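You operate a simulated robot arm through the tools that you are given. There is no shell and no other tool.

Carry out the task below with a simulated robot arm. There is one attempt and no reset: what you move stays moved.

JOB
Crank-mix the yellow tin, then tip it into the black pail.
Fine: water-based practice paint; the tin stands in the mixer; crank while its lid is on; leave the empty tin and its lid on the low stand; lid on the pail.
Where things are to end (x, y in the base frame): yellow tin within 60 mm of [1110, -100].

The check looks at the end state, three seconds after you hand in, the way a careful person would. Anything else that was tipped, shoved, dropped, spilled or broken makes it a failure. Lids that push on must go on centred and level and be pressed home; caps that screw on are set level and turned clockwise until they are tight.

ROBOT AND FRAMES
A 6-joint arm with a three-finger gripper, fixed in place. Base frame: the origin is on the floor under the middle of its stand, x ahead of it, y to its left, z up. Units: mm, degrees, N and s.
It reaches about 1213 mm from its shoulder. Its first joint turns from -166.0 to 166.0 degrees. Payload 4.89 kg.
The tool frame sits at the grasp point between the pads (the TCP): z along the fingers, y along the line on which they close. The tips reach 30 mm beyond it. The gripper opens to 164 mm; its body begins 125 mm behind the TCP.
Orientation is that of the tool frame in the base frame, as a unit quaternion [x, y, z, w]. With the fingers straight down and closing along the base's y, the tool's x points along the base's -x, its y along +y and its z along -z.

CONTROLS
- The arm moves only by the tool arm_command. Its argument "series" is text: rows parted by semicolons, each of 7 numbers parted by spaces: the turn, a rotation vector about the tool's x, y, z in degrees, then the shift along the tool's x, y, z in mm, then the opening, from 0 (shut) to 1 (fully open). In form: ax ay az dx dy dz grip; .... A call has 1 to 20 rows; each row is the pose to reach, as a shift and turn from the pose commanded when the call began, along the tool's axes at that moment. Each row takes 0.2 s and may step no farther than 50 mm and 8.6 degrees from the row before; otherwise, or with a gripper value out of range, the whole call is refused. Where a pose cannot be reached the arm comes as near as it can. A force on the tool above 80 N (or 10 N above the force at the start of the call, whichever is more), or a blocked arm, ends the call early, and 0.2 s more pass. Each finger travels about 108 mm/s and halts on what it meets, pressing with about 33 N; the grip force reading is that of the motor and also rises with nothing between the fingers. The clock runs only during rows and for 0.2 s after the last one: add rows that repeat a pose to give the fingers time. The reply holds the time, the measured pose of the TCP, the force on the tool along the base axes, the opening and the grip force, in the units named above and with some noise, with the torque about the TCP (base axes, N m) and any sound that the robot's microphone picked up.
- Cameras (640 x 400 px; columns grow to the right, rows downward): "scene" is fixed at [51.6, 496.1, 1082.7]; the picture's right is [-0.36, -0.93, 0.00], its down [-0.25, 0.10, -0.96] and it looks along [0.90, -0.35, -0.27] (base axes); focal length 318 px, centre (320, 200). "wrist" rides on the gripper at [76, -2, -152] in the tool frame; the picture's right is [0.02, 1.00, 0.00], its down [-0.88, 0.02, -0.47] and it looks along [-0.47, 0.01, 0.88] (tool axes); focal length 247 px, centre (320, 200). There is no depth. A picture from a camera that has moved, and an enlarged one, comes with that camera's place and axes in the base frame and with its lens. The place of the scene camera against the robot may be out by one fixed shift of up to 12 mm in any direction.
- capture(camera): a new picture of that camera. No time passes.
- move_column(by): moves the trunk up (or, below 0, down) by that many mm; the arm rides with it, the base frame stays. It gives what a move gives, with no picture.
- inspect(camera, box): a new picture of the part [left, top, right, bottom] of that camera's present view, enlarged. No time passes.
- close_job(): hands the job in; it is judged then, once.

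Nothing tells you positions but the pictures and the camera data. Unless the task says otherwise, let go and move clear before handing in.

The tools are called after "Request:" as a command line: name --argument value ..., lists and objects as JSON in quotes. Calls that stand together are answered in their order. arm_command: Moves the arm, as the interface text tells. Its arguments: {"type":"object","properties":{"series":{"type":"string"}},"required":["series"]} The other tools are called the same way: move_column (by) moves the trunk up or down; capture (camera) takes a picture; inspect (camera, box) takes an enlarged picture of a part of a camera's view; close_job () hands the job in.

At the start:

```text
t: 0.0
position: [713.7, 95.4, 942.5]
tool_rot: [0.0, 1.0, 0.001, 0.002]
force: [0.7, 0.2, -1.0]
ft_torque: [0.02, 0.0, 0.01]
grip_width: 163.7
grip_force: 0.1
trunk travel left (down, up): [-50.0, 340.0]
```

scene: 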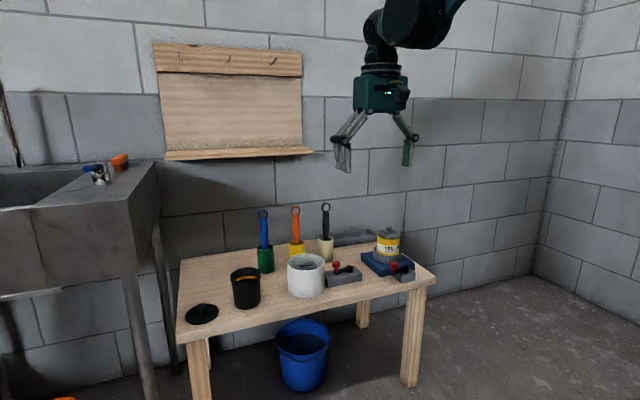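
wrist: 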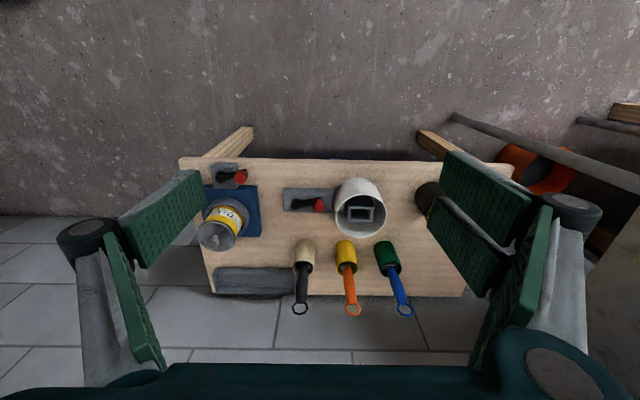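

I see a low table with a yellow tin on a blue base (probably the mixer), a white pot, a black pail with a black lid beside it, and three brushes in holders. First I'll look closer at each of them.

Request:
inspect --camera "scene" --box '[320, 210, 460, 300]'

Request:
inspect --camera "scene" --box '[170, 230, 330, 340]'

Request:
inspect --camera "wrist" --box '[180, 150, 340, 310]'

Request:
inspect --camera "wrist" --box '[280, 150, 480, 310]'

```text
4.44 times, centred on (390, 255) of scene
camera zoom: at [51.6, 496.1, 1082.7], right [-0.36, -0.93, 0.0], down [-0.25, 0.1, -0.96], along [0.9, -0.35, -0.27], focal length 1414 px, centre (9, -44)
```

zoom: 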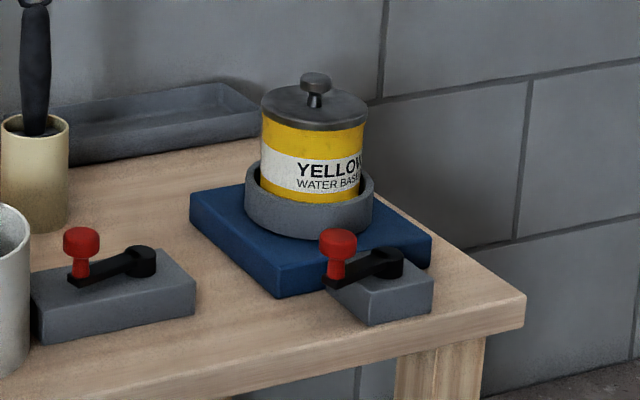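

```text
3.64 times, centred on (250, 285) of scene
camera zoom: at [51.6, 496.1, 1082.7], right [-0.36, -0.93, 0.0], down [-0.25, 0.1, -0.96], along [0.9, -0.35, -0.27], focal length 1157 px, centre (574, -109)
```

zoom: 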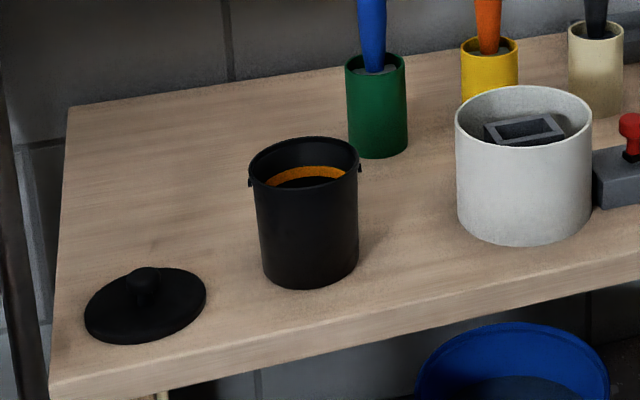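

```text
2.50 times, centred on (260, 230) of wrist
camera zoom: at [636.6, 95.6, 1094.9], right [-0.02, 1.0, 0.0], down [0.88, 0.02, 0.47], along [0.47, 0.01, -0.88], focal length 617 px, centre (470, 125)
```

zoom: 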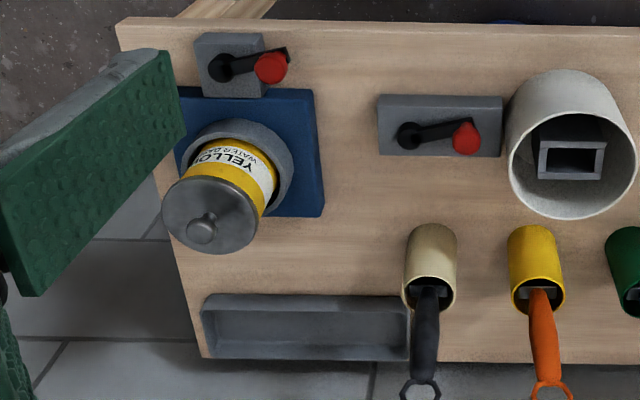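

```text
2.50 times, centred on (380, 230) of wrist
camera zoom: at [636.6, 95.6, 1094.9], right [-0.02, 1.0, 0.0], down [0.88, 0.02, 0.47], along [0.47, 0.01, -0.88], focal length 617 px, centre (170, 125)
```

zoom: 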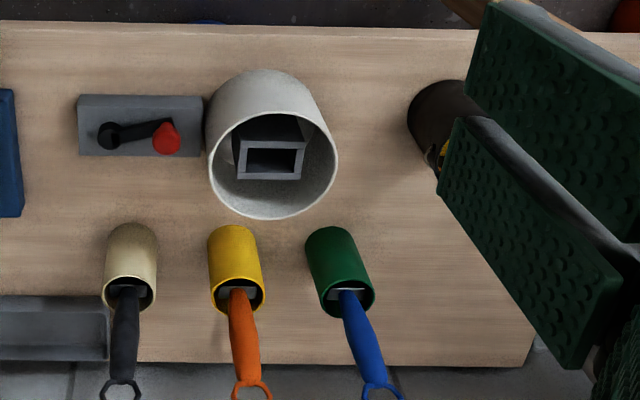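

The tin's lid knob works out at about (966, -125, 678) and the table top at z≈528, with the mixer crank beside the blue base. Next I'll study the fingers and the rest of the room in more detail.

Request:
inspect --camera "wrist" --box '[40, 130, 320, 400]'

Request:
inspect --camera "wrist" --box '[360, 130, 640, 400]'

Request:
inspect --camera "scene" --box '[310, 60, 450, 190]'

Request:
inspect --camera "scene" --box '[0, 130, 200, 400]'

```text
1.48 times, centred on (180, 265) of wrist
camera zoom: at [636.6, 95.6, 1094.9], right [-0.02, 1.0, 0.0], down [0.88, 0.02, 0.47], along [0.47, 0.01, -0.88], focal length 366 px, centre (527, 104)
```

zoom: 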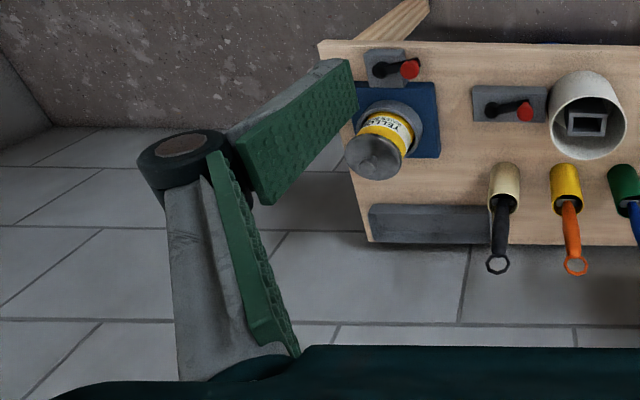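

```text
1.48 times, centred on (500, 265) of wrist
camera zoom: at [636.6, 95.6, 1094.9], right [-0.02, 1.0, 0.0], down [0.88, 0.02, 0.47], along [0.47, 0.01, -0.88], focal length 366 px, centre (53, 104)
```

zoom: 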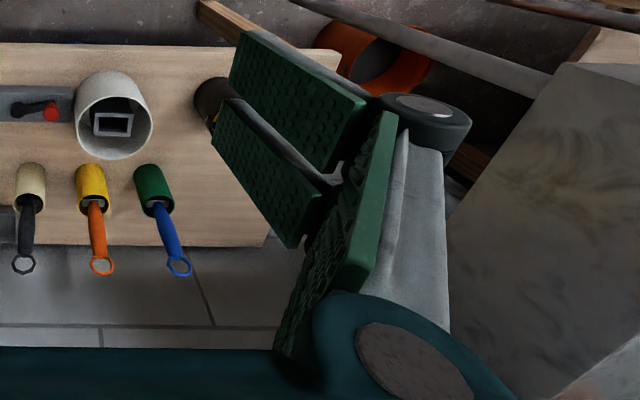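

```text
3.08 times, centred on (380, 125) of scene
camera zoom: at [51.6, 496.1, 1082.7], right [-0.36, -0.93, 0.0], down [-0.25, 0.1, -0.96], along [0.9, -0.35, -0.27], focal length 979 px, centre (135, 431)
```

zoom: 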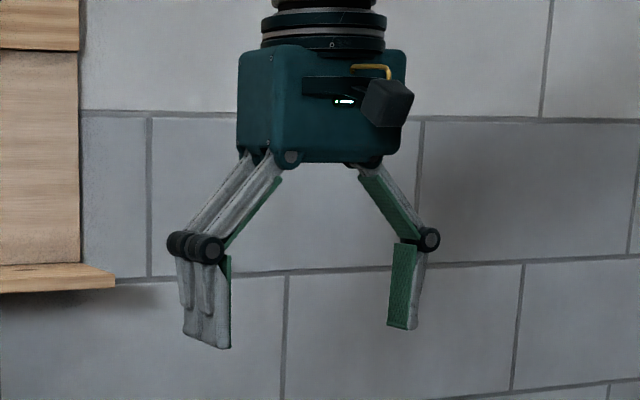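

```text
1.48 times, centred on (100, 265) of scene
camera zoom: at [51.6, 496.1, 1082.7], right [-0.36, -0.93, 0.0], down [-0.25, 0.1, -0.96], along [0.9, -0.35, -0.27], focal length 471 px, centre (646, 104)
```

zoom: 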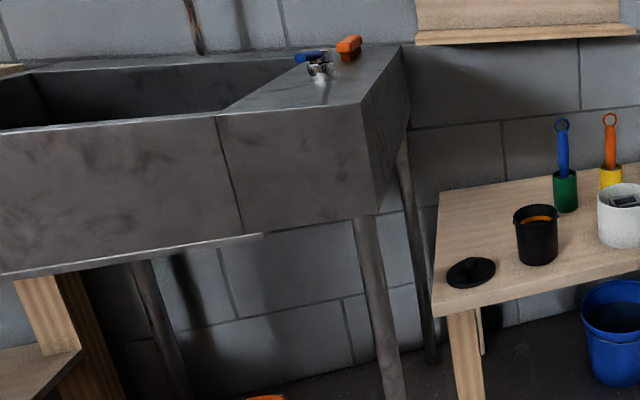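

The gripper has two fingers on its +y side and one on its -y side. The mixer crank's hub is near (858, -123) with its red knob near (845, -70, 600), so I'll move above the mixer for a closer look.

Request:
arm_command --series "0 0 0 -13 -35 15 1; 0 0 0 -26 -70 30 1; 0 0 0 -39 -105 45 1; 0 0 0 -52 -140 60 1; 0 0 0 -65 -175 75 1; 0 0 0 -76 -205 92 1; 0 0 0 -76 -205 92 1"

Request:
capture --camera "wrist"

Request:
capture --camera "scene"

```text
t: 1.6
position: [790.6, -108.9, 852.2]
tool_rot: [0.0, 1.0, 0.0, 0.001]
force: [-1.0, 0.4, -0.4]
ft_torque: [-0.12, -0.05, -0.01]
grip_width: 164.0
grip_force: 0.1
trunk travel left (down, up): [-50.0, 340.0]
```

```text
taken
camera wrist: at [713.6, -110.1, 1003.8], right [-0.02, 1.0, 0.0], down [0.88, 0.02, 0.47], along [0.47, 0.01, -0.88], focal length 247 px, centre (320, 200)
```

wrist: 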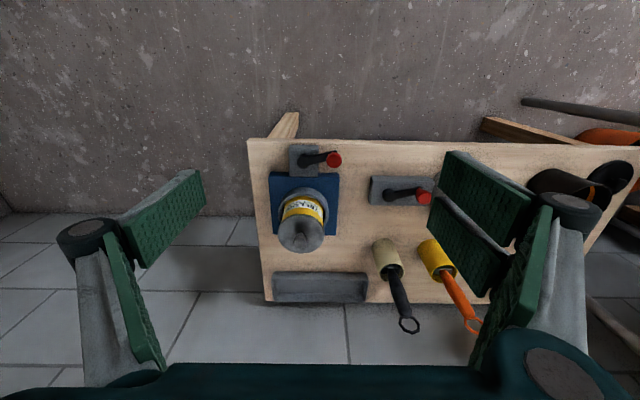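

```text
taken
```

scene: 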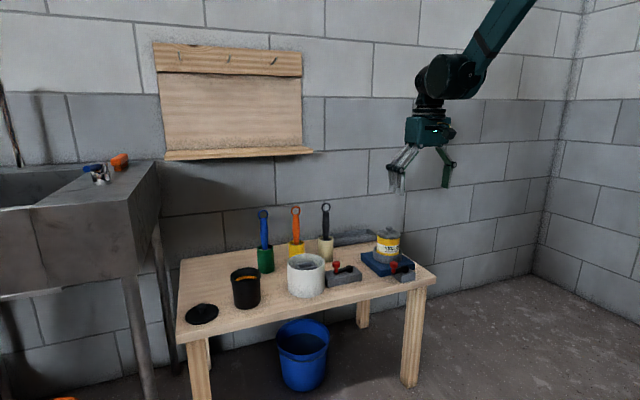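

Request:
inspect --camera "wrist" --box '[245, 130, 385, 310]'

Request:
inspect --camera "scene" --box '[355, 220, 425, 290]'

Request:
inspect --camera "wrist" --box '[270, 140, 350, 190]'

```text
2.22 times, centred on (315, 220) of wrist
camera zoom: at [713.6, -110.1, 1003.8], right [-0.02, 1.0, 0.0], down [0.88, 0.02, 0.47], along [0.47, 0.01, -0.88], focal length 549 px, centre (331, 156)
```

zoom: 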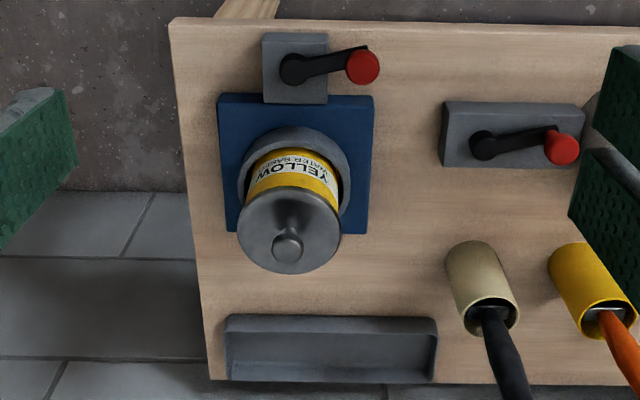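

```text
5.71 times, centred on (390, 255) of scene
camera zoom: at [51.6, 496.1, 1082.7], right [-0.36, -0.93, 0.0], down [-0.25, 0.1, -0.96], along [0.9, -0.35, -0.27], focal length 1818 px, centre (-80, -114)
```

zoom: 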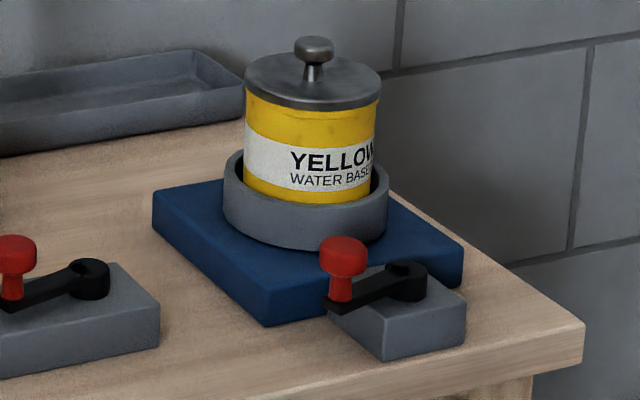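

```text
8.00 times, centred on (310, 165) of wrist
camera zoom: at [713.6, -110.1, 1003.8], right [-0.02, 1.0, 0.0], down [0.88, 0.02, 0.47], along [0.47, 0.01, -0.88], focal length 1976 px, centre (400, 480)
```

zoom: 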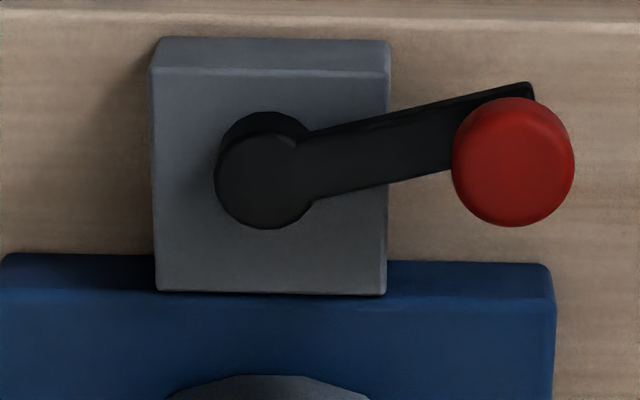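

The crank pictures disagree with each other by about 10 mm in y. I'll go lower and nearer so that error shrinks, staying clear of the tin.

Request:
arm_command --series "0 0 0 -10 0 30 1; 0 0 0 -20 0 60 1; 0 0 0 -30 0 90 1; 0 0 0 -30 0 120 1; 0 0 0 -30 0 132 1; 0 0 0 -30 0 132 1; 0 0 0 -30 0 132 1"

Request:
capture --camera "wrist"

Request:
inspect --camera "wrist" --box '[230, 100, 390, 200]'

Request:
inspect --camera "scene" --box '[340, 130, 480, 300]'

```text
t: 3.2
position: [820.5, -108.6, 719.5]
tool_rot: [0.0, 1.0, 0.0, 0.0]
force: [-0.8, -0.1, 0.6]
ft_torque: [0.03, 0.0, -0.03]
grip_width: 164.0
grip_force: 0.0
trunk travel left (down, up): [-50.0, 340.0]
```

```text
taken
camera wrist: at [744.1, -110.3, 872.1], right [-0.02, 1.0, 0.0], down [0.88, 0.02, 0.47], along [0.47, 0.01, -0.88], focal length 247 px, centre (320, 200)
```

wrist: 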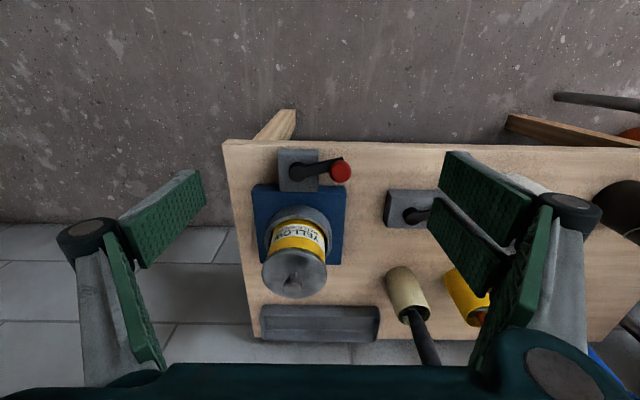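

```text
4.00 times, centred on (310, 150) of wrist
camera zoom: at [744.1, -110.3, 872.1], right [-0.02, 1.0, 0.0], down [0.88, 0.02, 0.47], along [0.47, 0.01, -0.88], focal length 988 px, centre (360, 400)
```

zoom: 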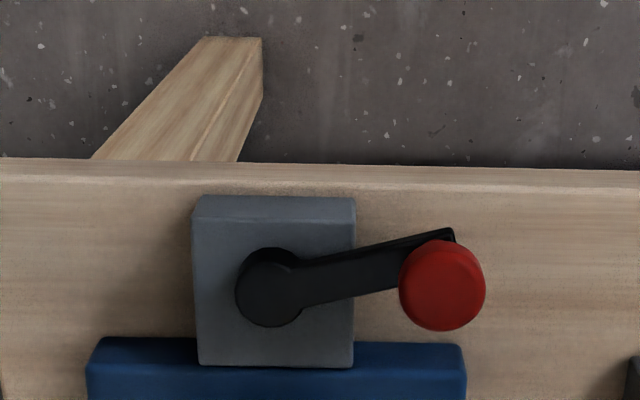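

```text
2.35 times, centred on (410, 215) of scene
camera zoom: at [51.6, 496.1, 1082.7], right [-0.36, -0.93, 0.0], down [-0.25, 0.1, -0.96], along [0.9, -0.35, -0.27], focal length 748 px, centre (108, 165)
```

zoom: 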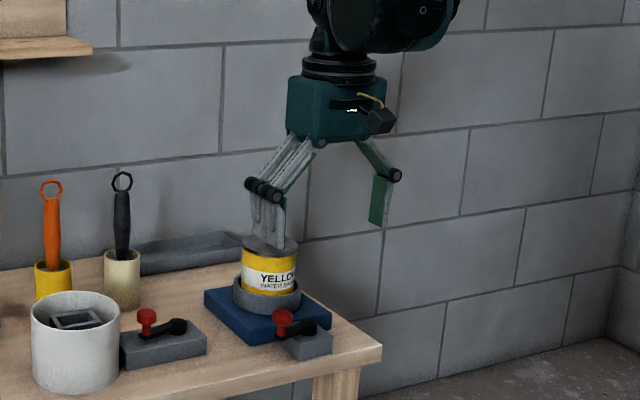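

Comparing the three wrist views puts the table lower than I first thought, at z≈500, with the hub near (873, -140) and the tin near (984, -140). I'll turn the wrist camera to see the mixer from its side and check heights and clearances.

Request:
arm_command --series "0 0 8.2 -7 14 -8 1; 0 0 16.4 -14 28 -16 1; 0 0 24.6 -21 42 -24 1; 0 0 32.8 -28 56 -32 1; 0 0 41 -35 70 -40 1; 0 0 49.2 -42 84 -40 1; 0 0 57.4 -49 98 -40 1; 0 0 65.6 -56 112 -40 1; 0 0 73.8 -63 126 -40 1; 0 0 82 -70 138 -40 1; 0 0 90 -77 150 -40 1; 0 0 90 -77 150 -40 1"

Request:
arm_command --series "0 -7 0 0 0 10 1; 0 -14 0 0 0 20 1; 0 -21 0 0 0 30 1; 0 -28 0 0 0 40 1; 0 -35 0 0 0 50 1; 0 -35 0 0 0 60 1; 0 -35 0 0 0 60 1"

Request:
capture --camera "wrist"

Request:
capture --camera "scene"

```text
t: 5.8
position: [895.3, 40.8, 758.4]
tool_rot: [0.708, 0.706, 0.0, 0.0]
force: [0.0, -0.7, -0.3]
ft_torque: [0.04, -0.02, -0.02]
grip_width: 164.0
grip_force: 0.1
trunk travel left (down, up): [-50.0, 340.0]
```

```text
t: 7.4
position: [894.8, 40.5, 699.4]
tool_rot: [0.675, 0.674, -0.212, 0.213]
force: [-0.9, 0.1, 0.0]
ft_torque: [0.03, -0.05, 0.03]
grip_width: 164.2
grip_force: 0.0
trunk travel left (down, up): [-50.0, 340.0]
```

```text
taken
camera wrist: at [894.3, 192.8, 779.6], right [1.0, 0.02, -0.01], down [0.02, -0.45, 0.89], along [0.01, -0.89, -0.45], focal length 247 px, centre (320, 200)
```

wrist: 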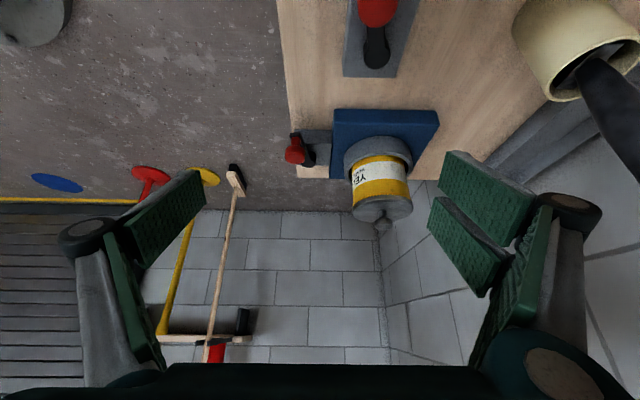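

```text
taken
```

scene: 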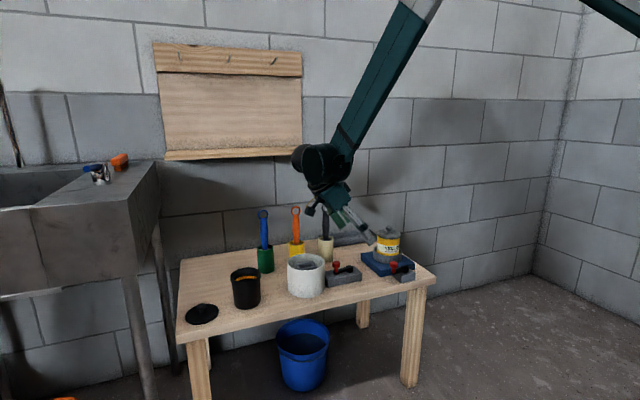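

Request:
inspect --camera "wrist" --box '[275, 90, 455, 240]'

Request:
inspect --camera "scene" --box '[270, 140, 430, 290]'

```text
2.67 times, centred on (365, 165) of wrist
camera zoom: at [894.3, 192.8, 779.6], right [1.0, 0.02, -0.01], down [0.02, -0.45, 0.89], along [0.01, -0.89, -0.45], focal length 659 px, centre (200, 293)
```

zoom: 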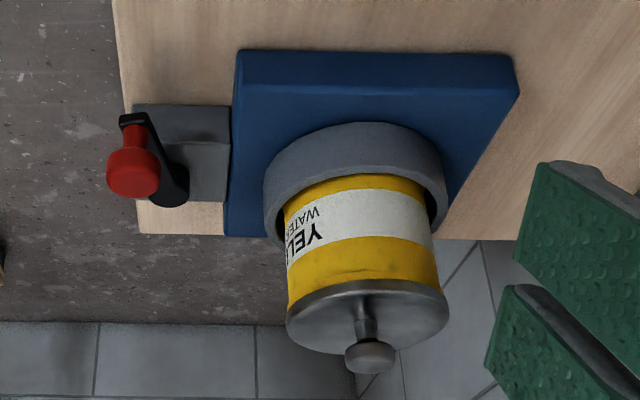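

```text
2.67 times, centred on (350, 215) of scene
camera zoom: at [51.6, 496.1, 1082.7], right [-0.36, -0.93, 0.0], down [-0.25, 0.1, -0.96], along [0.9, -0.35, -0.27], focal length 848 px, centre (240, 160)
```

zoom: 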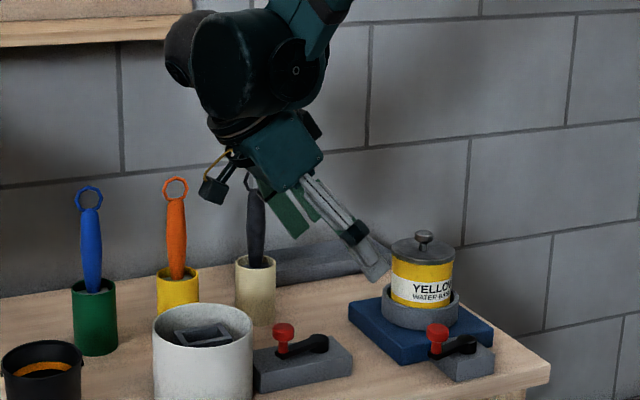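

From the side view the mixer crank hub is at about (877, -140, 543), the knob at (861, -80, 572) with a swing radius near 60, and the tin's axis at about (990, -140). There is no room for fingers between knob and tin on the far side, so I'll close the gripper and push the knob round from inside its circle with the fingertips.

Request:
arm_command --series "0 7 0 -5 0 -7 0.6; 0 14 0 -10 0 -14 0.3; 0 21 0 -15 0 -21 0; 0 28 0 -20 0 -28 0; 0 35 0 -23 0 -33 0; 0 35 0 -23 0 -33 0"

Request:
arm_command --series "0 0 0 -35 -10 4 0; 0 0 0 -70 -20 8 0; 0 0 0 -105 -30 12 0; 0 0 0 -140 -40 16 0; 0 0 0 -174 -51 20 0; 0 0 0 -174 -51 20 0; 0 0 0 -174 -51 20 0"

Request:
capture --camera "wrist"

Request:
inspect --camera "scene" --box '[340, 130, 480, 300]'

```text
t: 8.8
position: [895.8, 41.8, 739.3]
tool_rot: [0.707, 0.707, 0.001, 0.0]
force: [-0.7, 0.7, 0.6]
ft_torque: [-0.12, 0.04, -0.03]
grip_width: 0.0
grip_force: 32.9
trunk travel left (down, up): [-50.0, 340.0]
```

```text
t: 10.4
position: [845.0, -132.3, 718.9]
tool_rot: [0.707, 0.707, 0.001, 0.0]
force: [-0.3, -0.2, 0.0]
ft_torque: [-0.01, 0.01, -0.03]
grip_width: 0.1
grip_force: 33.5
trunk travel left (down, up): [-50.0, 340.0]
```

```text
taken
camera wrist: at [844.2, -55.6, 872.1], right [1.0, 0.02, 0.0], down [0.02, -0.88, 0.47], along [0.01, -0.47, -0.88], focal length 247 px, centre (320, 200)
```

wrist: 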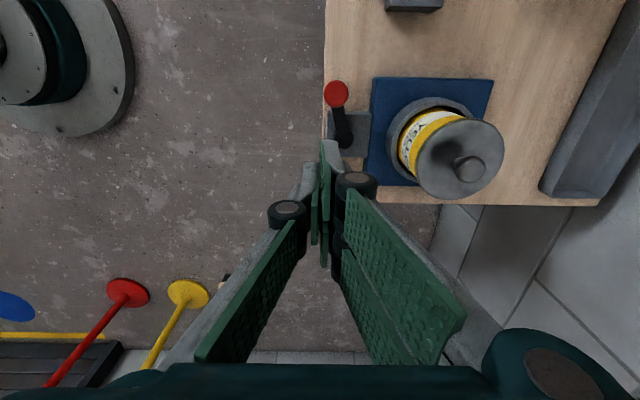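

```text
2.35 times, centred on (410, 215) of scene
camera zoom: at [51.6, 496.1, 1082.7], right [-0.36, -0.93, 0.0], down [-0.25, 0.1, -0.96], along [0.9, -0.35, -0.27], focal length 748 px, centre (108, 165)
```

zoom: 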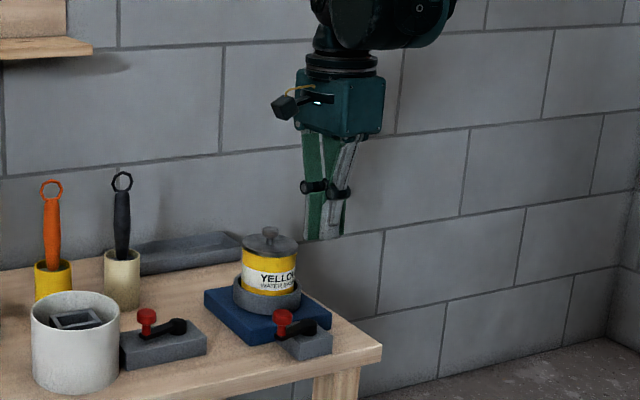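

The closed fingertips are above the near-right part of the crank circle and the knob is still at about (863, -80). I'll lower to knob height inside the circle, then sweep a first part of the turn clockwise.

Request:
arm_command --series "0 0 0 -2 -3 30 0; 0 0 0 -2 -3 60 0; 0 0 0 -2 -3 90 0; 0 0 0 -2 -3 110 0; 0 0 0 -2 -3 125 0; 0 0 0 -2 -3 125 0"

Request:
capture --camera "wrist"

Request:
inspect --camera "scene" --box '[355, 200, 445, 290]'

```text
t: 11.8
position: [841.5, -135.5, 593.9]
tool_rot: [0.707, 0.707, 0.001, 0.0]
force: [0.7, 0.5, -0.1]
ft_torque: [-0.03, -0.01, 0.03]
grip_width: 0.0
grip_force: 33.3
trunk travel left (down, up): [-50.0, 340.0]
```

```text
taken
camera wrist: at [840.8, -58.0, 746.9], right [1.0, 0.02, 0.0], down [0.02, -0.88, 0.47], along [0.01, -0.47, -0.88], focal length 247 px, centre (320, 200)
```

wrist: 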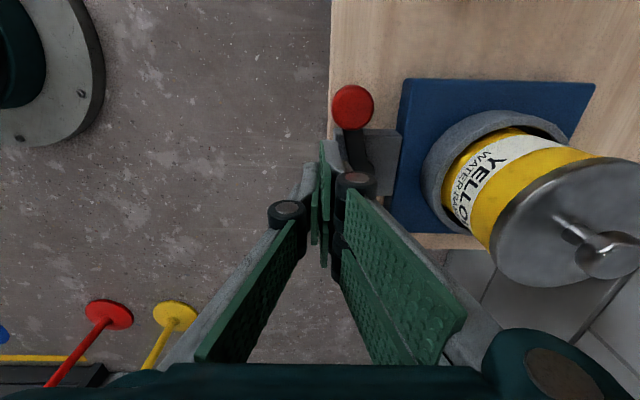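

```text
4.44 times, centred on (400, 245) of scene
camera zoom: at [51.6, 496.1, 1082.7], right [-0.36, -0.93, 0.0], down [-0.25, 0.1, -0.96], along [0.9, -0.35, -0.27], focal length 1414 px, centre (-36, 0)
```

zoom: 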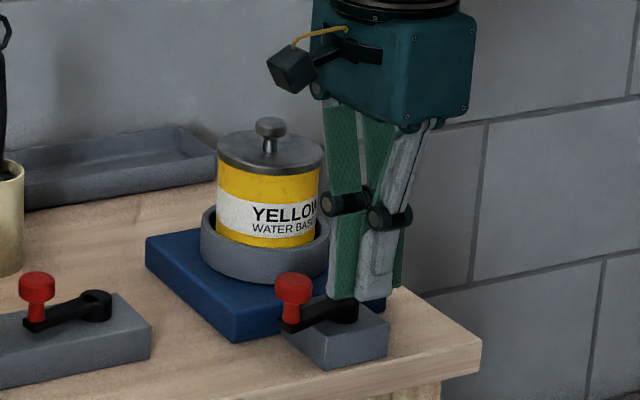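

The tips overlap the knob's height, but the closed fist is too blocky to carry the knob past the tin. Using the single outer finger of the opened gripper as a slim pusher leaves the gripper body well clear of the tin, so I'll back off, turn the wrist half round and open it.

Request:
arm_command --series "0 0 0 0 -5 -35 0; 0 0 0 0 -10 -75 0; 0 0 0 0 -20 -110 0; 0 0 0 0 -45 -130 0; 0 0 0 0 -80 -130 0; 0 0 0 0 -80 -130 0"

Request:
arm_command --series "0 0 -8.5 0 0 0 0.1; 0 0 -17 0 0 0 0.2; 0 0 -25.5 0 0 0 0.3; 0 0 -34 0 0 0 0.4; 0 0 -42.5 0 0 0 0.5; 0 0 -51 0 0 0 0.6; 0 0 -59.5 0 0 0 0.7; 0 0 -68 0 0 0 0.8; 0 0 -76.5 0 0 0 0.9; 0 0 -85 0 0 0 1; 0 0 -93.5 0 0 0 1; 0 0 -102 0 0 0 1; 0 0 -110.5 0 0 0 1; 0 0 -119 0 0 0 1; 0 0 -127.5 0 0 0 1; 0 0 -136 0 0 0 1; 0 0 -144.5 0 0 0 1; 0 0 -153 0 0 0 1; 0 0 -161.5 0 0 0 1; 0 0 -170 0 0 0 1"

Request:
arm_command --series "0 0 -5 0 0 0 1; 0 0 -10 0 0 0 1; 0 0 -10 0 0 0 1"

Request:
capture --camera "wrist"

Request:
capture --camera "scene"

```text
t: 13.2
position: [761.8, -134.8, 723.9]
tool_rot: [0.708, 0.707, 0.0, 0.001]
force: [0.4, 0.5, -0.1]
ft_torque: [-0.01, 0.06, 0.0]
grip_width: 0.1
grip_force: 33.7
trunk travel left (down, up): [-50.0, 340.0]
```

```text
t: 17.4
position: [761.3, -134.3, 723.1]
tool_rot: [-0.644, 0.765, -0.001, 0.0]
force: [0.4, 0.9, 0.6]
ft_torque: [0.02, 0.04, -0.01]
grip_width: 164.2
grip_force: 0.1
trunk travel left (down, up): [-50.0, 340.0]
```

```text
t: 18.2
position: [761.6, -133.6, 723.6]
tool_rot: [0.707, -0.707, 0.001, 0.0]
force: [0.4, -0.2, -0.5]
ft_torque: [0.0, -0.02, 0.01]
grip_width: 164.2
grip_force: 0.0
trunk travel left (down, up): [-50.0, 340.0]
```

```text
taken
camera wrist: at [763.7, -209.9, 876.0], right [-1.0, -0.02, 0.0], down [-0.02, 0.88, 0.47], along [-0.01, 0.47, -0.88], focal length 247 px, centre (320, 200)
```

wrist: 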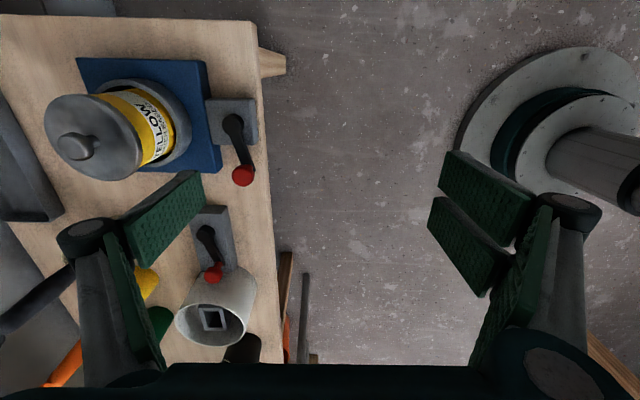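

```text
taken
```

scene: 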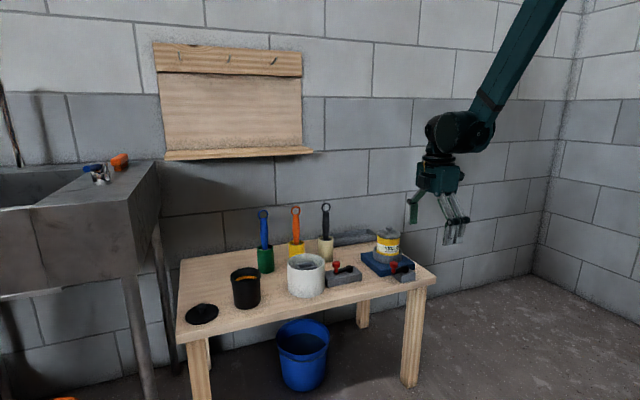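

Request:
inspect --camera "wrist" --box '[100, 60, 300, 220]'

Request:
inspect --camera "scene" --box '[370, 150, 490, 290]'

```text
2.50 times, centred on (200, 140) of wrist
camera zoom: at [763.7, -209.9, 876.0], right [-1.0, -0.02, 0.0], down [-0.02, 0.88, 0.47], along [-0.01, 0.47, -0.88], focal length 617 px, centre (620, 350)
```

zoom: 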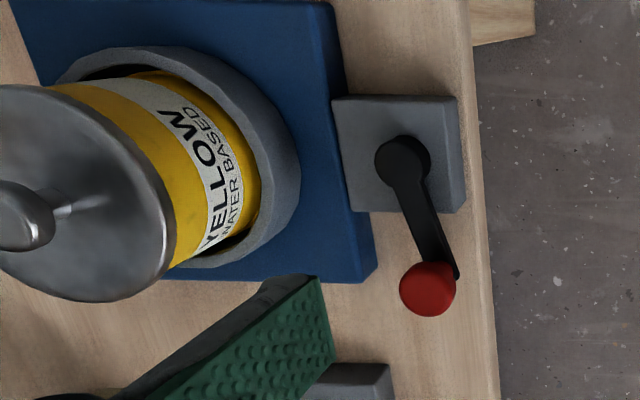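

```text
2.86 times, centred on (430, 220) of scene
camera zoom: at [51.6, 496.1, 1082.7], right [-0.36, -0.93, 0.0], down [-0.25, 0.1, -0.96], along [0.9, -0.35, -0.27], focal length 909 px, centre (6, 143)
```

zoom: 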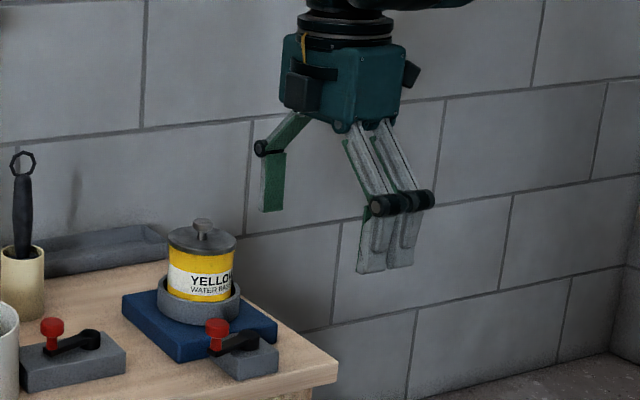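

Hub (877, -142) and knob (863, -83) are confirmed. I'll lower the single finger just outside the circle behind the knob and push the first stretch, watching forces.

Request:
arm_command --series "0 0 0 -16 17 20 1; 0 0 0 -33 34 50 1; 0 0 0 -33 34 90 1; 0 0 0 -33 34 125 1; 0 0 0 -33 34 155 1; 0 0 0 -33 34 155 1"

Request:
inspect --camera "scene" --box '[370, 190, 490, 290]'

Request:
capture --camera "wrist"

```text
t: 19.6
position: [728.2, -98.9, 569.5]
tool_rot: [-0.707, 0.707, -0.001, 0.0]
force: [0.0, -0.3, 0.2]
ft_torque: [0.0, -0.06, 0.02]
grip_width: 164.0
grip_force: 0.0
trunk travel left (down, up): [-50.0, 340.0]
```

```text
4.00 times, centred on (430, 240) of scene
camera zoom: at [51.6, 496.1, 1082.7], right [-0.36, -0.93, 0.0], down [-0.25, 0.1, -0.96], along [0.9, -0.35, -0.27], focal length 1272 px, centre (-120, 40)
```

zoom: 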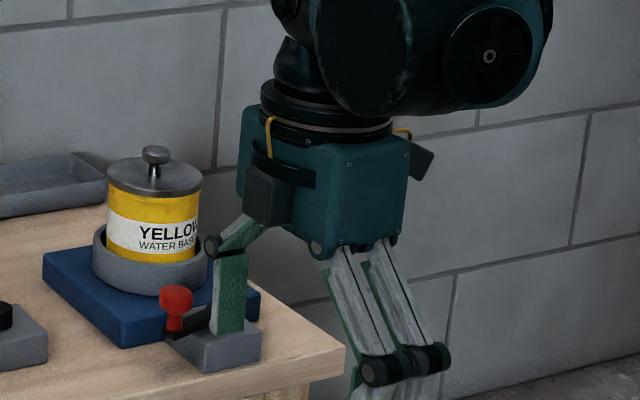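

```text
taken
camera wrist: at [730.8, -176.4, 721.7], right [-1.0, -0.02, 0.0], down [-0.02, 0.88, 0.47], along [-0.01, 0.47, -0.88], focal length 247 px, centre (320, 200)
```

wrist: 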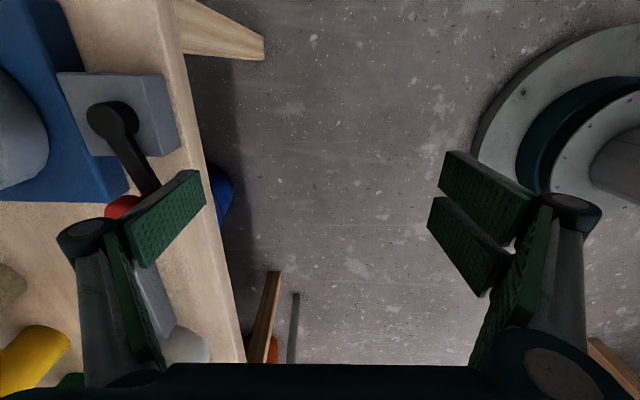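

The finger is behind the knob on the robot's side. Now I'll push the knob from about 105° round to about 45°.

Request:
arm_command --series "0 0 0 -3 -15 0 1; 0 0 0 -5 -30 0 1; 0 0 0 -15 -45 0 1; 0 0 0 -25 -65 0 1; 0 0 0 -21 -82 0 1; 0 0 0 -21 -82 0 1"

Request:
inspect --camera "scene" --box '[350, 200, 450, 290]'

Request:
capture --camera "wrist"

```text
t: 21.0
position: [809.7, -79.3, 569.3]
tool_rot: [-0.707, 0.707, 0.0, 0.0]
force: [-3.6, 3.5, 11.7]
ft_torque: [-0.07, -0.7, 0.18]
grip_width: 160.1
grip_force: 0.1
trunk travel left (down, up): [-50.0, 340.0]
```

```text
4.44 times, centred on (400, 245) of scene
camera zoom: at [51.6, 496.1, 1082.7], right [-0.36, -0.93, 0.0], down [-0.25, 0.1, -0.96], along [0.9, -0.35, -0.27], focal length 1414 px, centre (-36, 0)
```

zoom: 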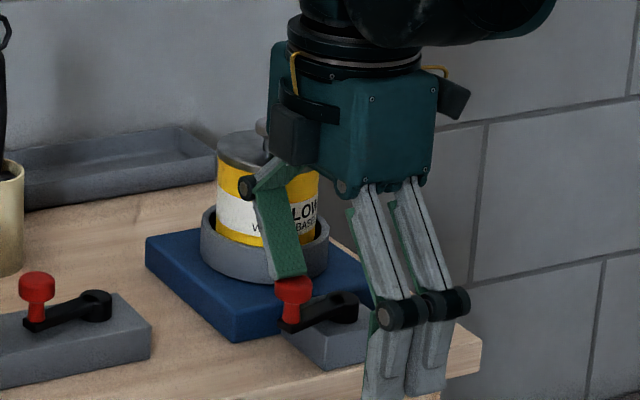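

```text
taken
camera wrist: at [812.1, -155.3, 721.7], right [-1.0, -0.02, 0.0], down [-0.02, 0.88, 0.47], along [-0.01, 0.47, -0.88], focal length 247 px, centre (320, 200)
```

wrist: 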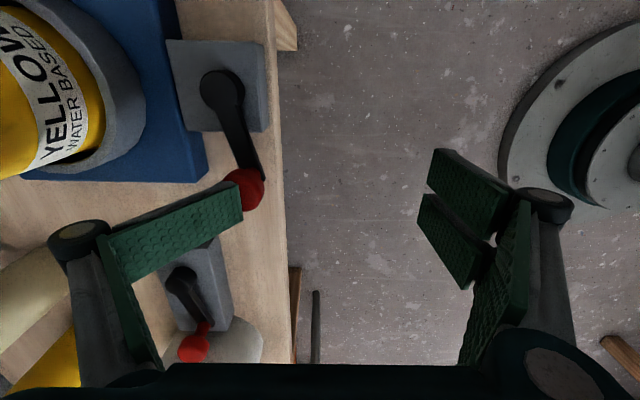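

The open finger folded and rode up over the knob's head instead of moving it. The closed fist is stiffer, so I'll lift off, close, and lean the tool back 20° so only the fingertips come near the tin.

Request:
arm_command --series "0 0 0 0 0 -40 1; 0 0 0 5 10 -80 1; 0 0 0 15 30 -115 0.7; 0 0 0 20 50 -150 0.4; 0 0 0 20 50 -150 0; 6.7 0 0 20 50 -150 0; 13.4 0 0 20 50 -150 0; 20 0 0 20 50 -150 0; 20 0 0 20 50 -150 0"

Request:
capture --camera "wrist"

Request:
inspect --camera "scene" --box '[350, 150, 490, 290]'

```text
t: 23.0
position: [759.1, -98.6, 718.6]
tool_rot: [-0.696, 0.696, -0.123, 0.123]
force: [-0.3, -0.2, -0.1]
ft_torque: [-0.03, 0.06, 0.01]
grip_width: 0.0
grip_force: 33.0
trunk travel left (down, up): [-50.0, 340.0]
```

```text
taken
camera wrist: at [709.5, -175.3, 861.8], right [-0.94, -0.02, -0.34], down [-0.18, 0.88, 0.44], along [0.29, 0.47, -0.83], focal length 247 px, centre (320, 200)
```

wrist: 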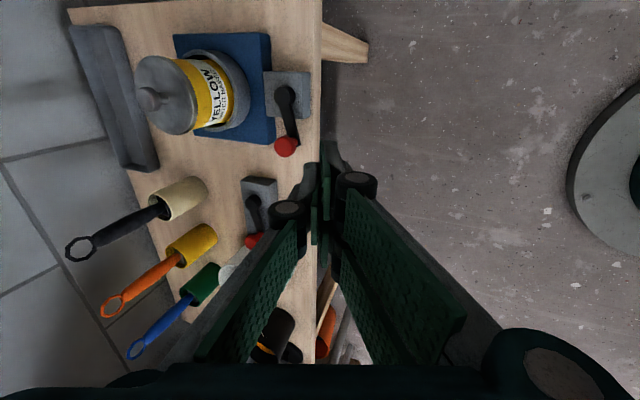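

```text
2.86 times, centred on (420, 220) of scene
camera zoom: at [51.6, 496.1, 1082.7], right [-0.36, -0.93, 0.0], down [-0.25, 0.1, -0.96], along [0.9, -0.35, -0.27], focal length 909 px, centre (34, 143)
```

zoom: 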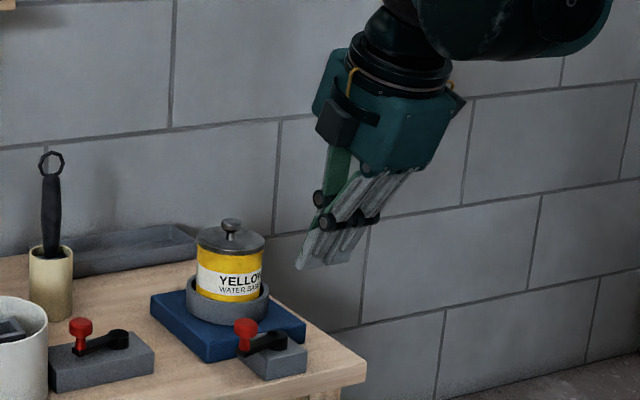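

The tool is leaned back and closed, and the knob hasn't moved. Next I'll bring the tips down behind the knob and push the first half of the clockwise turn.

Request:
arm_command --series "0 0 0 1 1 35 0; 0 0 0 2 2 70 0; 0 0 0 3 3 105 0; 0 0 0 3 5 139.3 0; 0 0 0 3 5 139.3 0"

Request:
capture --camera "wrist"

Request:
inspect --camera "scene" --box '[350, 200, 470, 290]'

```text
t: 24.2
position: [801.9, -100.9, 586.1]
tool_rot: [-0.696, 0.696, -0.124, 0.123]
force: [0.0, -0.2, -0.2]
ft_torque: [0.02, -0.04, -0.01]
grip_width: 0.1
grip_force: 32.6
trunk travel left (down, up): [-50.0, 340.0]
```

```text
taken
camera wrist: at [751.3, -177.4, 729.1], right [-0.94, -0.02, -0.34], down [-0.18, 0.88, 0.44], along [0.29, 0.47, -0.83], focal length 247 px, centre (320, 200)
```

wrist: 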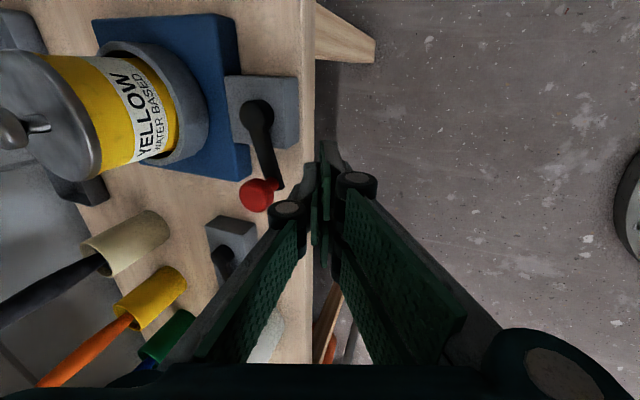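

```text
4.44 times, centred on (410, 245) of scene
camera zoom: at [51.6, 496.1, 1082.7], right [-0.36, -0.93, 0.0], down [-0.25, 0.1, -0.96], along [0.9, -0.35, -0.27], focal length 1414 px, centre (-80, 0)
```

zoom: 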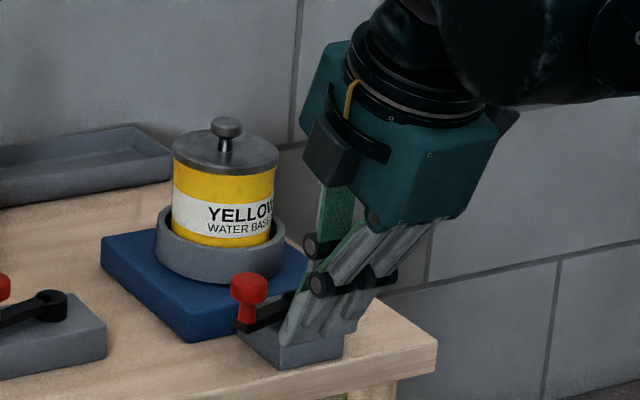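

Request:
arm_command --series "0 0 0 -2 -23.5 8.6 0; 0 0 0 -5 -39.5 14.4 0; 0 0 0 -7 -50 18.2 0; 0 0 0 -8 -61.1 22.2 0; 0 0 0 -6 -79 28.7 0"

Request:
capture --camera "wrist"

Request:
inspect --camera "scene" --box '[350, 200, 470, 290]'

```text
t: 24.8
position: [832.6, -100.2, 584.9]
tool_rot: [0.697, -0.697, 0.118, -0.119]
force: [-27.8, -9.8, -2.9]
ft_torque: [-0.18, 0.5, 0.2]
grip_width: 0.0
grip_force: 33.0
trunk travel left (down, up): [-50.0, 340.0]
stopped in row 3: the force on the tool passed its limit at 111 N (the readings are from after the stop); the commanded pose is now the measured one
```

```text
taken
camera wrist: at [784.8, -175.1, 729.7], right [-0.94, -0.02, -0.33], down [-0.17, 0.88, 0.44], along [0.28, 0.47, -0.84], focal length 247 px, centre (320, 200)
```

wrist: 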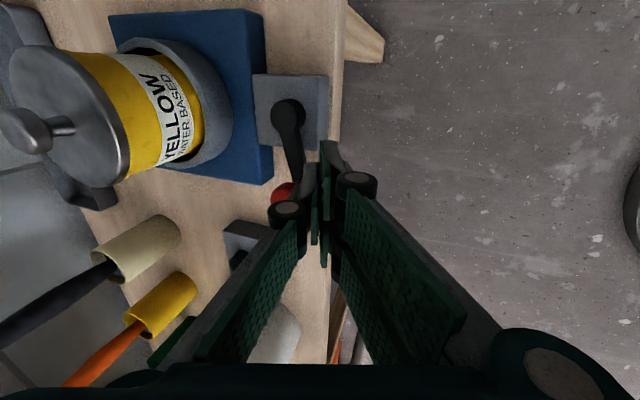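

```text
4.44 times, centred on (410, 245) of scene
camera zoom: at [51.6, 496.1, 1082.7], right [-0.36, -0.93, 0.0], down [-0.25, 0.1, -0.96], along [0.9, -0.35, -0.27], focal length 1414 px, centre (-80, 0)
```

zoom: 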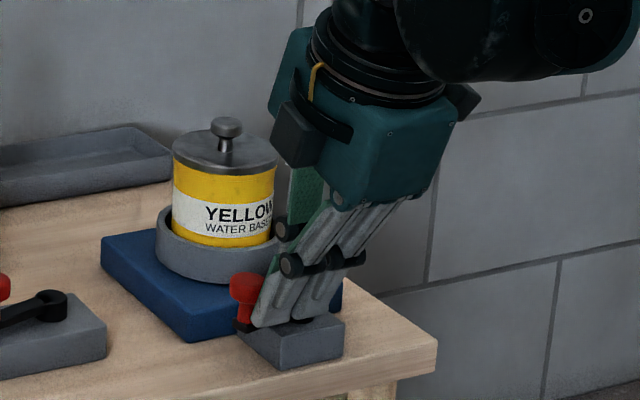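

The push hit the force limit after only a few mm of knob travel, so the crank is either stiff, damped or blocked this way. I'll try a very slow push to tell which.

Request:
arm_command --series "0 0 0 0 -1.9 0.7 0; 0 0 0 -0.5 -3.8 1.4 0; 0 0 0 -0.5 -5.6 2.1 0; 0 0 0 -1 -7.5 2.7 0; 0 0 0 -1 -9.4 3.4 0; 0 0 0 -1.5 -11.3 4.1 0; 0 0 0 -1.5 -11.3 4.1 0"

Request:
inspect --camera "scene" --box '[350, 200, 470, 290]'

Request:
inspect --camera "wrist" --box '[200, 60, 400, 240]'

```text
t: 25.5
position: [833.0, -100.0, 585.0]
tool_rot: [0.698, -0.697, 0.116, -0.114]
force: [-25.9, -9.3, -4.8]
ft_torque: [-0.18, 0.47, 0.16]
grip_width: 0.1
grip_force: 32.7
trunk travel left (down, up): [-50.0, 340.0]
stopped in row 3: the force on the tool passed its limit at 87 N (the readings are from after the stop); the commanded pose is now the measured one
```

```text
4.44 times, centred on (410, 245) of scene
camera zoom: at [51.6, 496.1, 1082.7], right [-0.36, -0.93, 0.0], down [-0.25, 0.1, -0.96], along [0.9, -0.35, -0.27], focal length 1414 px, centre (-80, 0)
```

zoom: 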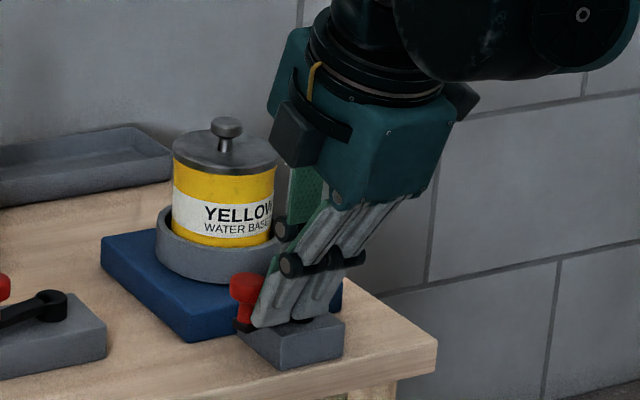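

```text
2.22 times, centred on (300, 150) of wrist
camera zoom: at [786.0, -175.3, 729.6], right [-0.95, -0.02, -0.32], down [-0.17, 0.88, 0.44], along [0.28, 0.47, -0.84], focal length 549 px, centre (364, 311)
```

zoom: 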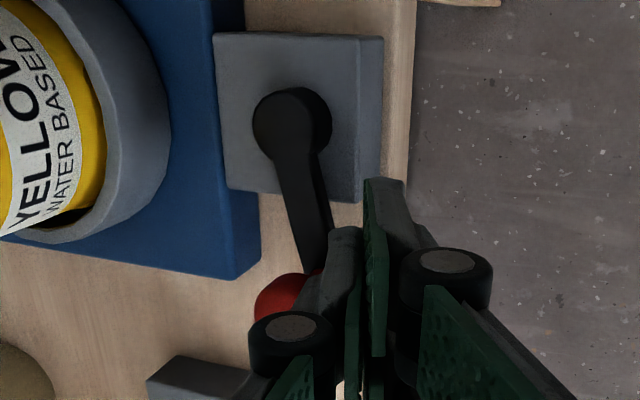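

The crank is firmly blocked clockwise, so it probably turns only the other way. I'll lift over, set the tips down on the tin side of the knob and push it counter-clockwise instead.

Request:
arm_command --series "0 0 0 0 -7 -29 0; 1.1 0 0 0 -14.7 -58.4 0; 1.1 0 0 -14.5 -56.8 -44 0; 1.1 0 0 -20.5 -94.6 -31 0; 1.1 0 0 -20.5 -84.9 -2.6 0; 1.1 0 0 -20.5 -75.5 24.8 0; 1.1 0 0 -20.5 -75.5 24.8 0"

Request:
inspect --camera "scene" --box '[350, 200, 470, 290]'

Request:
inspect --camera "wrist" --box '[200, 60, 400, 240]'

```text
t: 27.1
position: [913.7, -77.3, 586.4]
tool_rot: [0.697, -0.696, 0.123, -0.123]
force: [-0.5, 1.3, 0.9]
ft_torque: [0.01, -0.02, 0.0]
grip_width: 0.2
grip_force: 33.1
trunk travel left (down, up): [-50.0, 340.0]
```

```text
4.44 times, centred on (410, 245) of scene
camera zoom: at [51.6, 496.1, 1082.7], right [-0.36, -0.93, 0.0], down [-0.25, 0.1, -0.96], along [0.9, -0.35, -0.27], focal length 1414 px, centre (-80, 0)
```

zoom: 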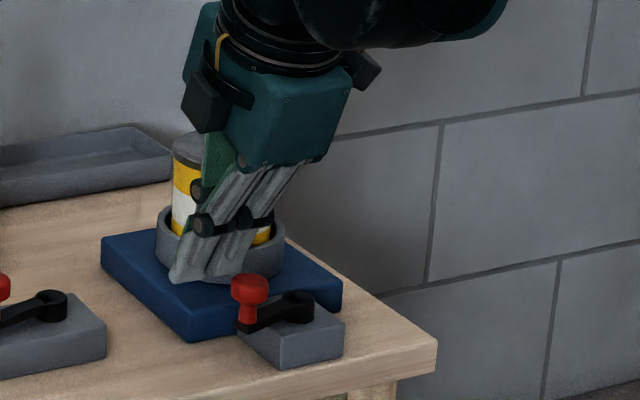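

```text
2.22 times, centred on (300, 150) of wrist
camera zoom: at [863.6, -153.7, 729.3], right [-0.94, -0.02, -0.34], down [-0.18, 0.88, 0.44], along [0.29, 0.47, -0.83], focal length 549 px, centre (364, 311)
```

zoom: 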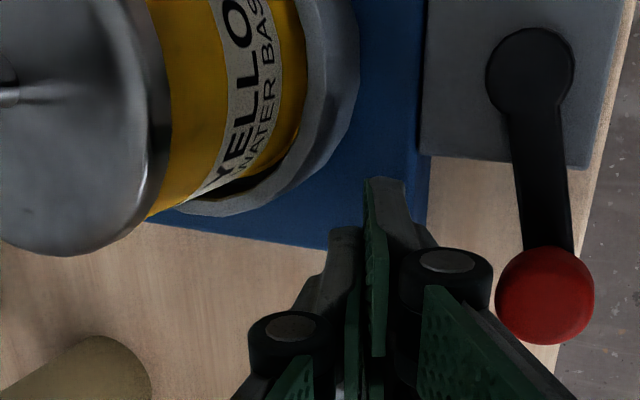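

The knob has stayed at about 105°, so clockwise really is blocked. Now I'll push gently toward the robot, counter-clockwise.

Request:
arm_command --series "0 0 0 0 10.3 -3.8 0; 0 0 0 0 19.7 -7.2 0; 0 0 0 0 22.6 -8.2 0; 0 0 0 0 25.4 -9.2 0; 0 0 0 0 28.2 -10.3 0; 0 0 0 0 31 -11.3 0; 0 0 0 0 33.8 -12.3 0; 0 0 0 0 36.7 -13.3 0; 0 0 0 0 39.5 -14.4 0; 0 0 0 0 42.3 -15.4 0; 0 0 0 0 45.1 -16.4 0"

Request:
inspect --camera "wrist" --box '[200, 60, 440, 240]'

```text
t: 29.5
position: [864.9, -78.3, 586.9]
tool_rot: [0.697, -0.696, 0.123, -0.123]
force: [7.2, -11.1, 23.9]
ft_torque: [-0.46, 0.25, 0.26]
grip_width: 0.1
grip_force: 32.4
trunk travel left (down, up): [-50.0, 340.0]
```

```text
2.22 times, centred on (320, 150) of wrist
camera zoom: at [815.6, -153.9, 730.5], right [-0.94, -0.02, -0.34], down [-0.18, 0.88, 0.44], along [0.29, 0.47, -0.83], focal length 549 px, centre (320, 311)
```

zoom: 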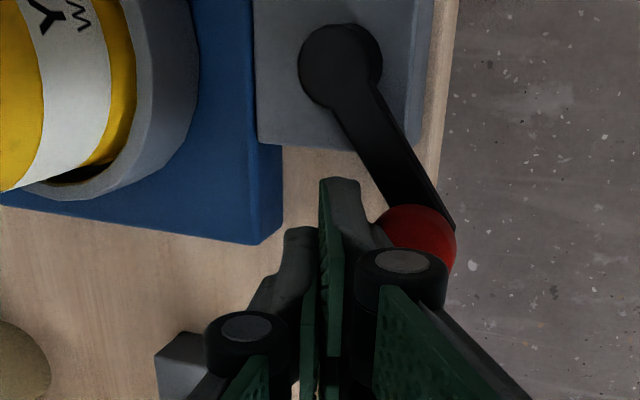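

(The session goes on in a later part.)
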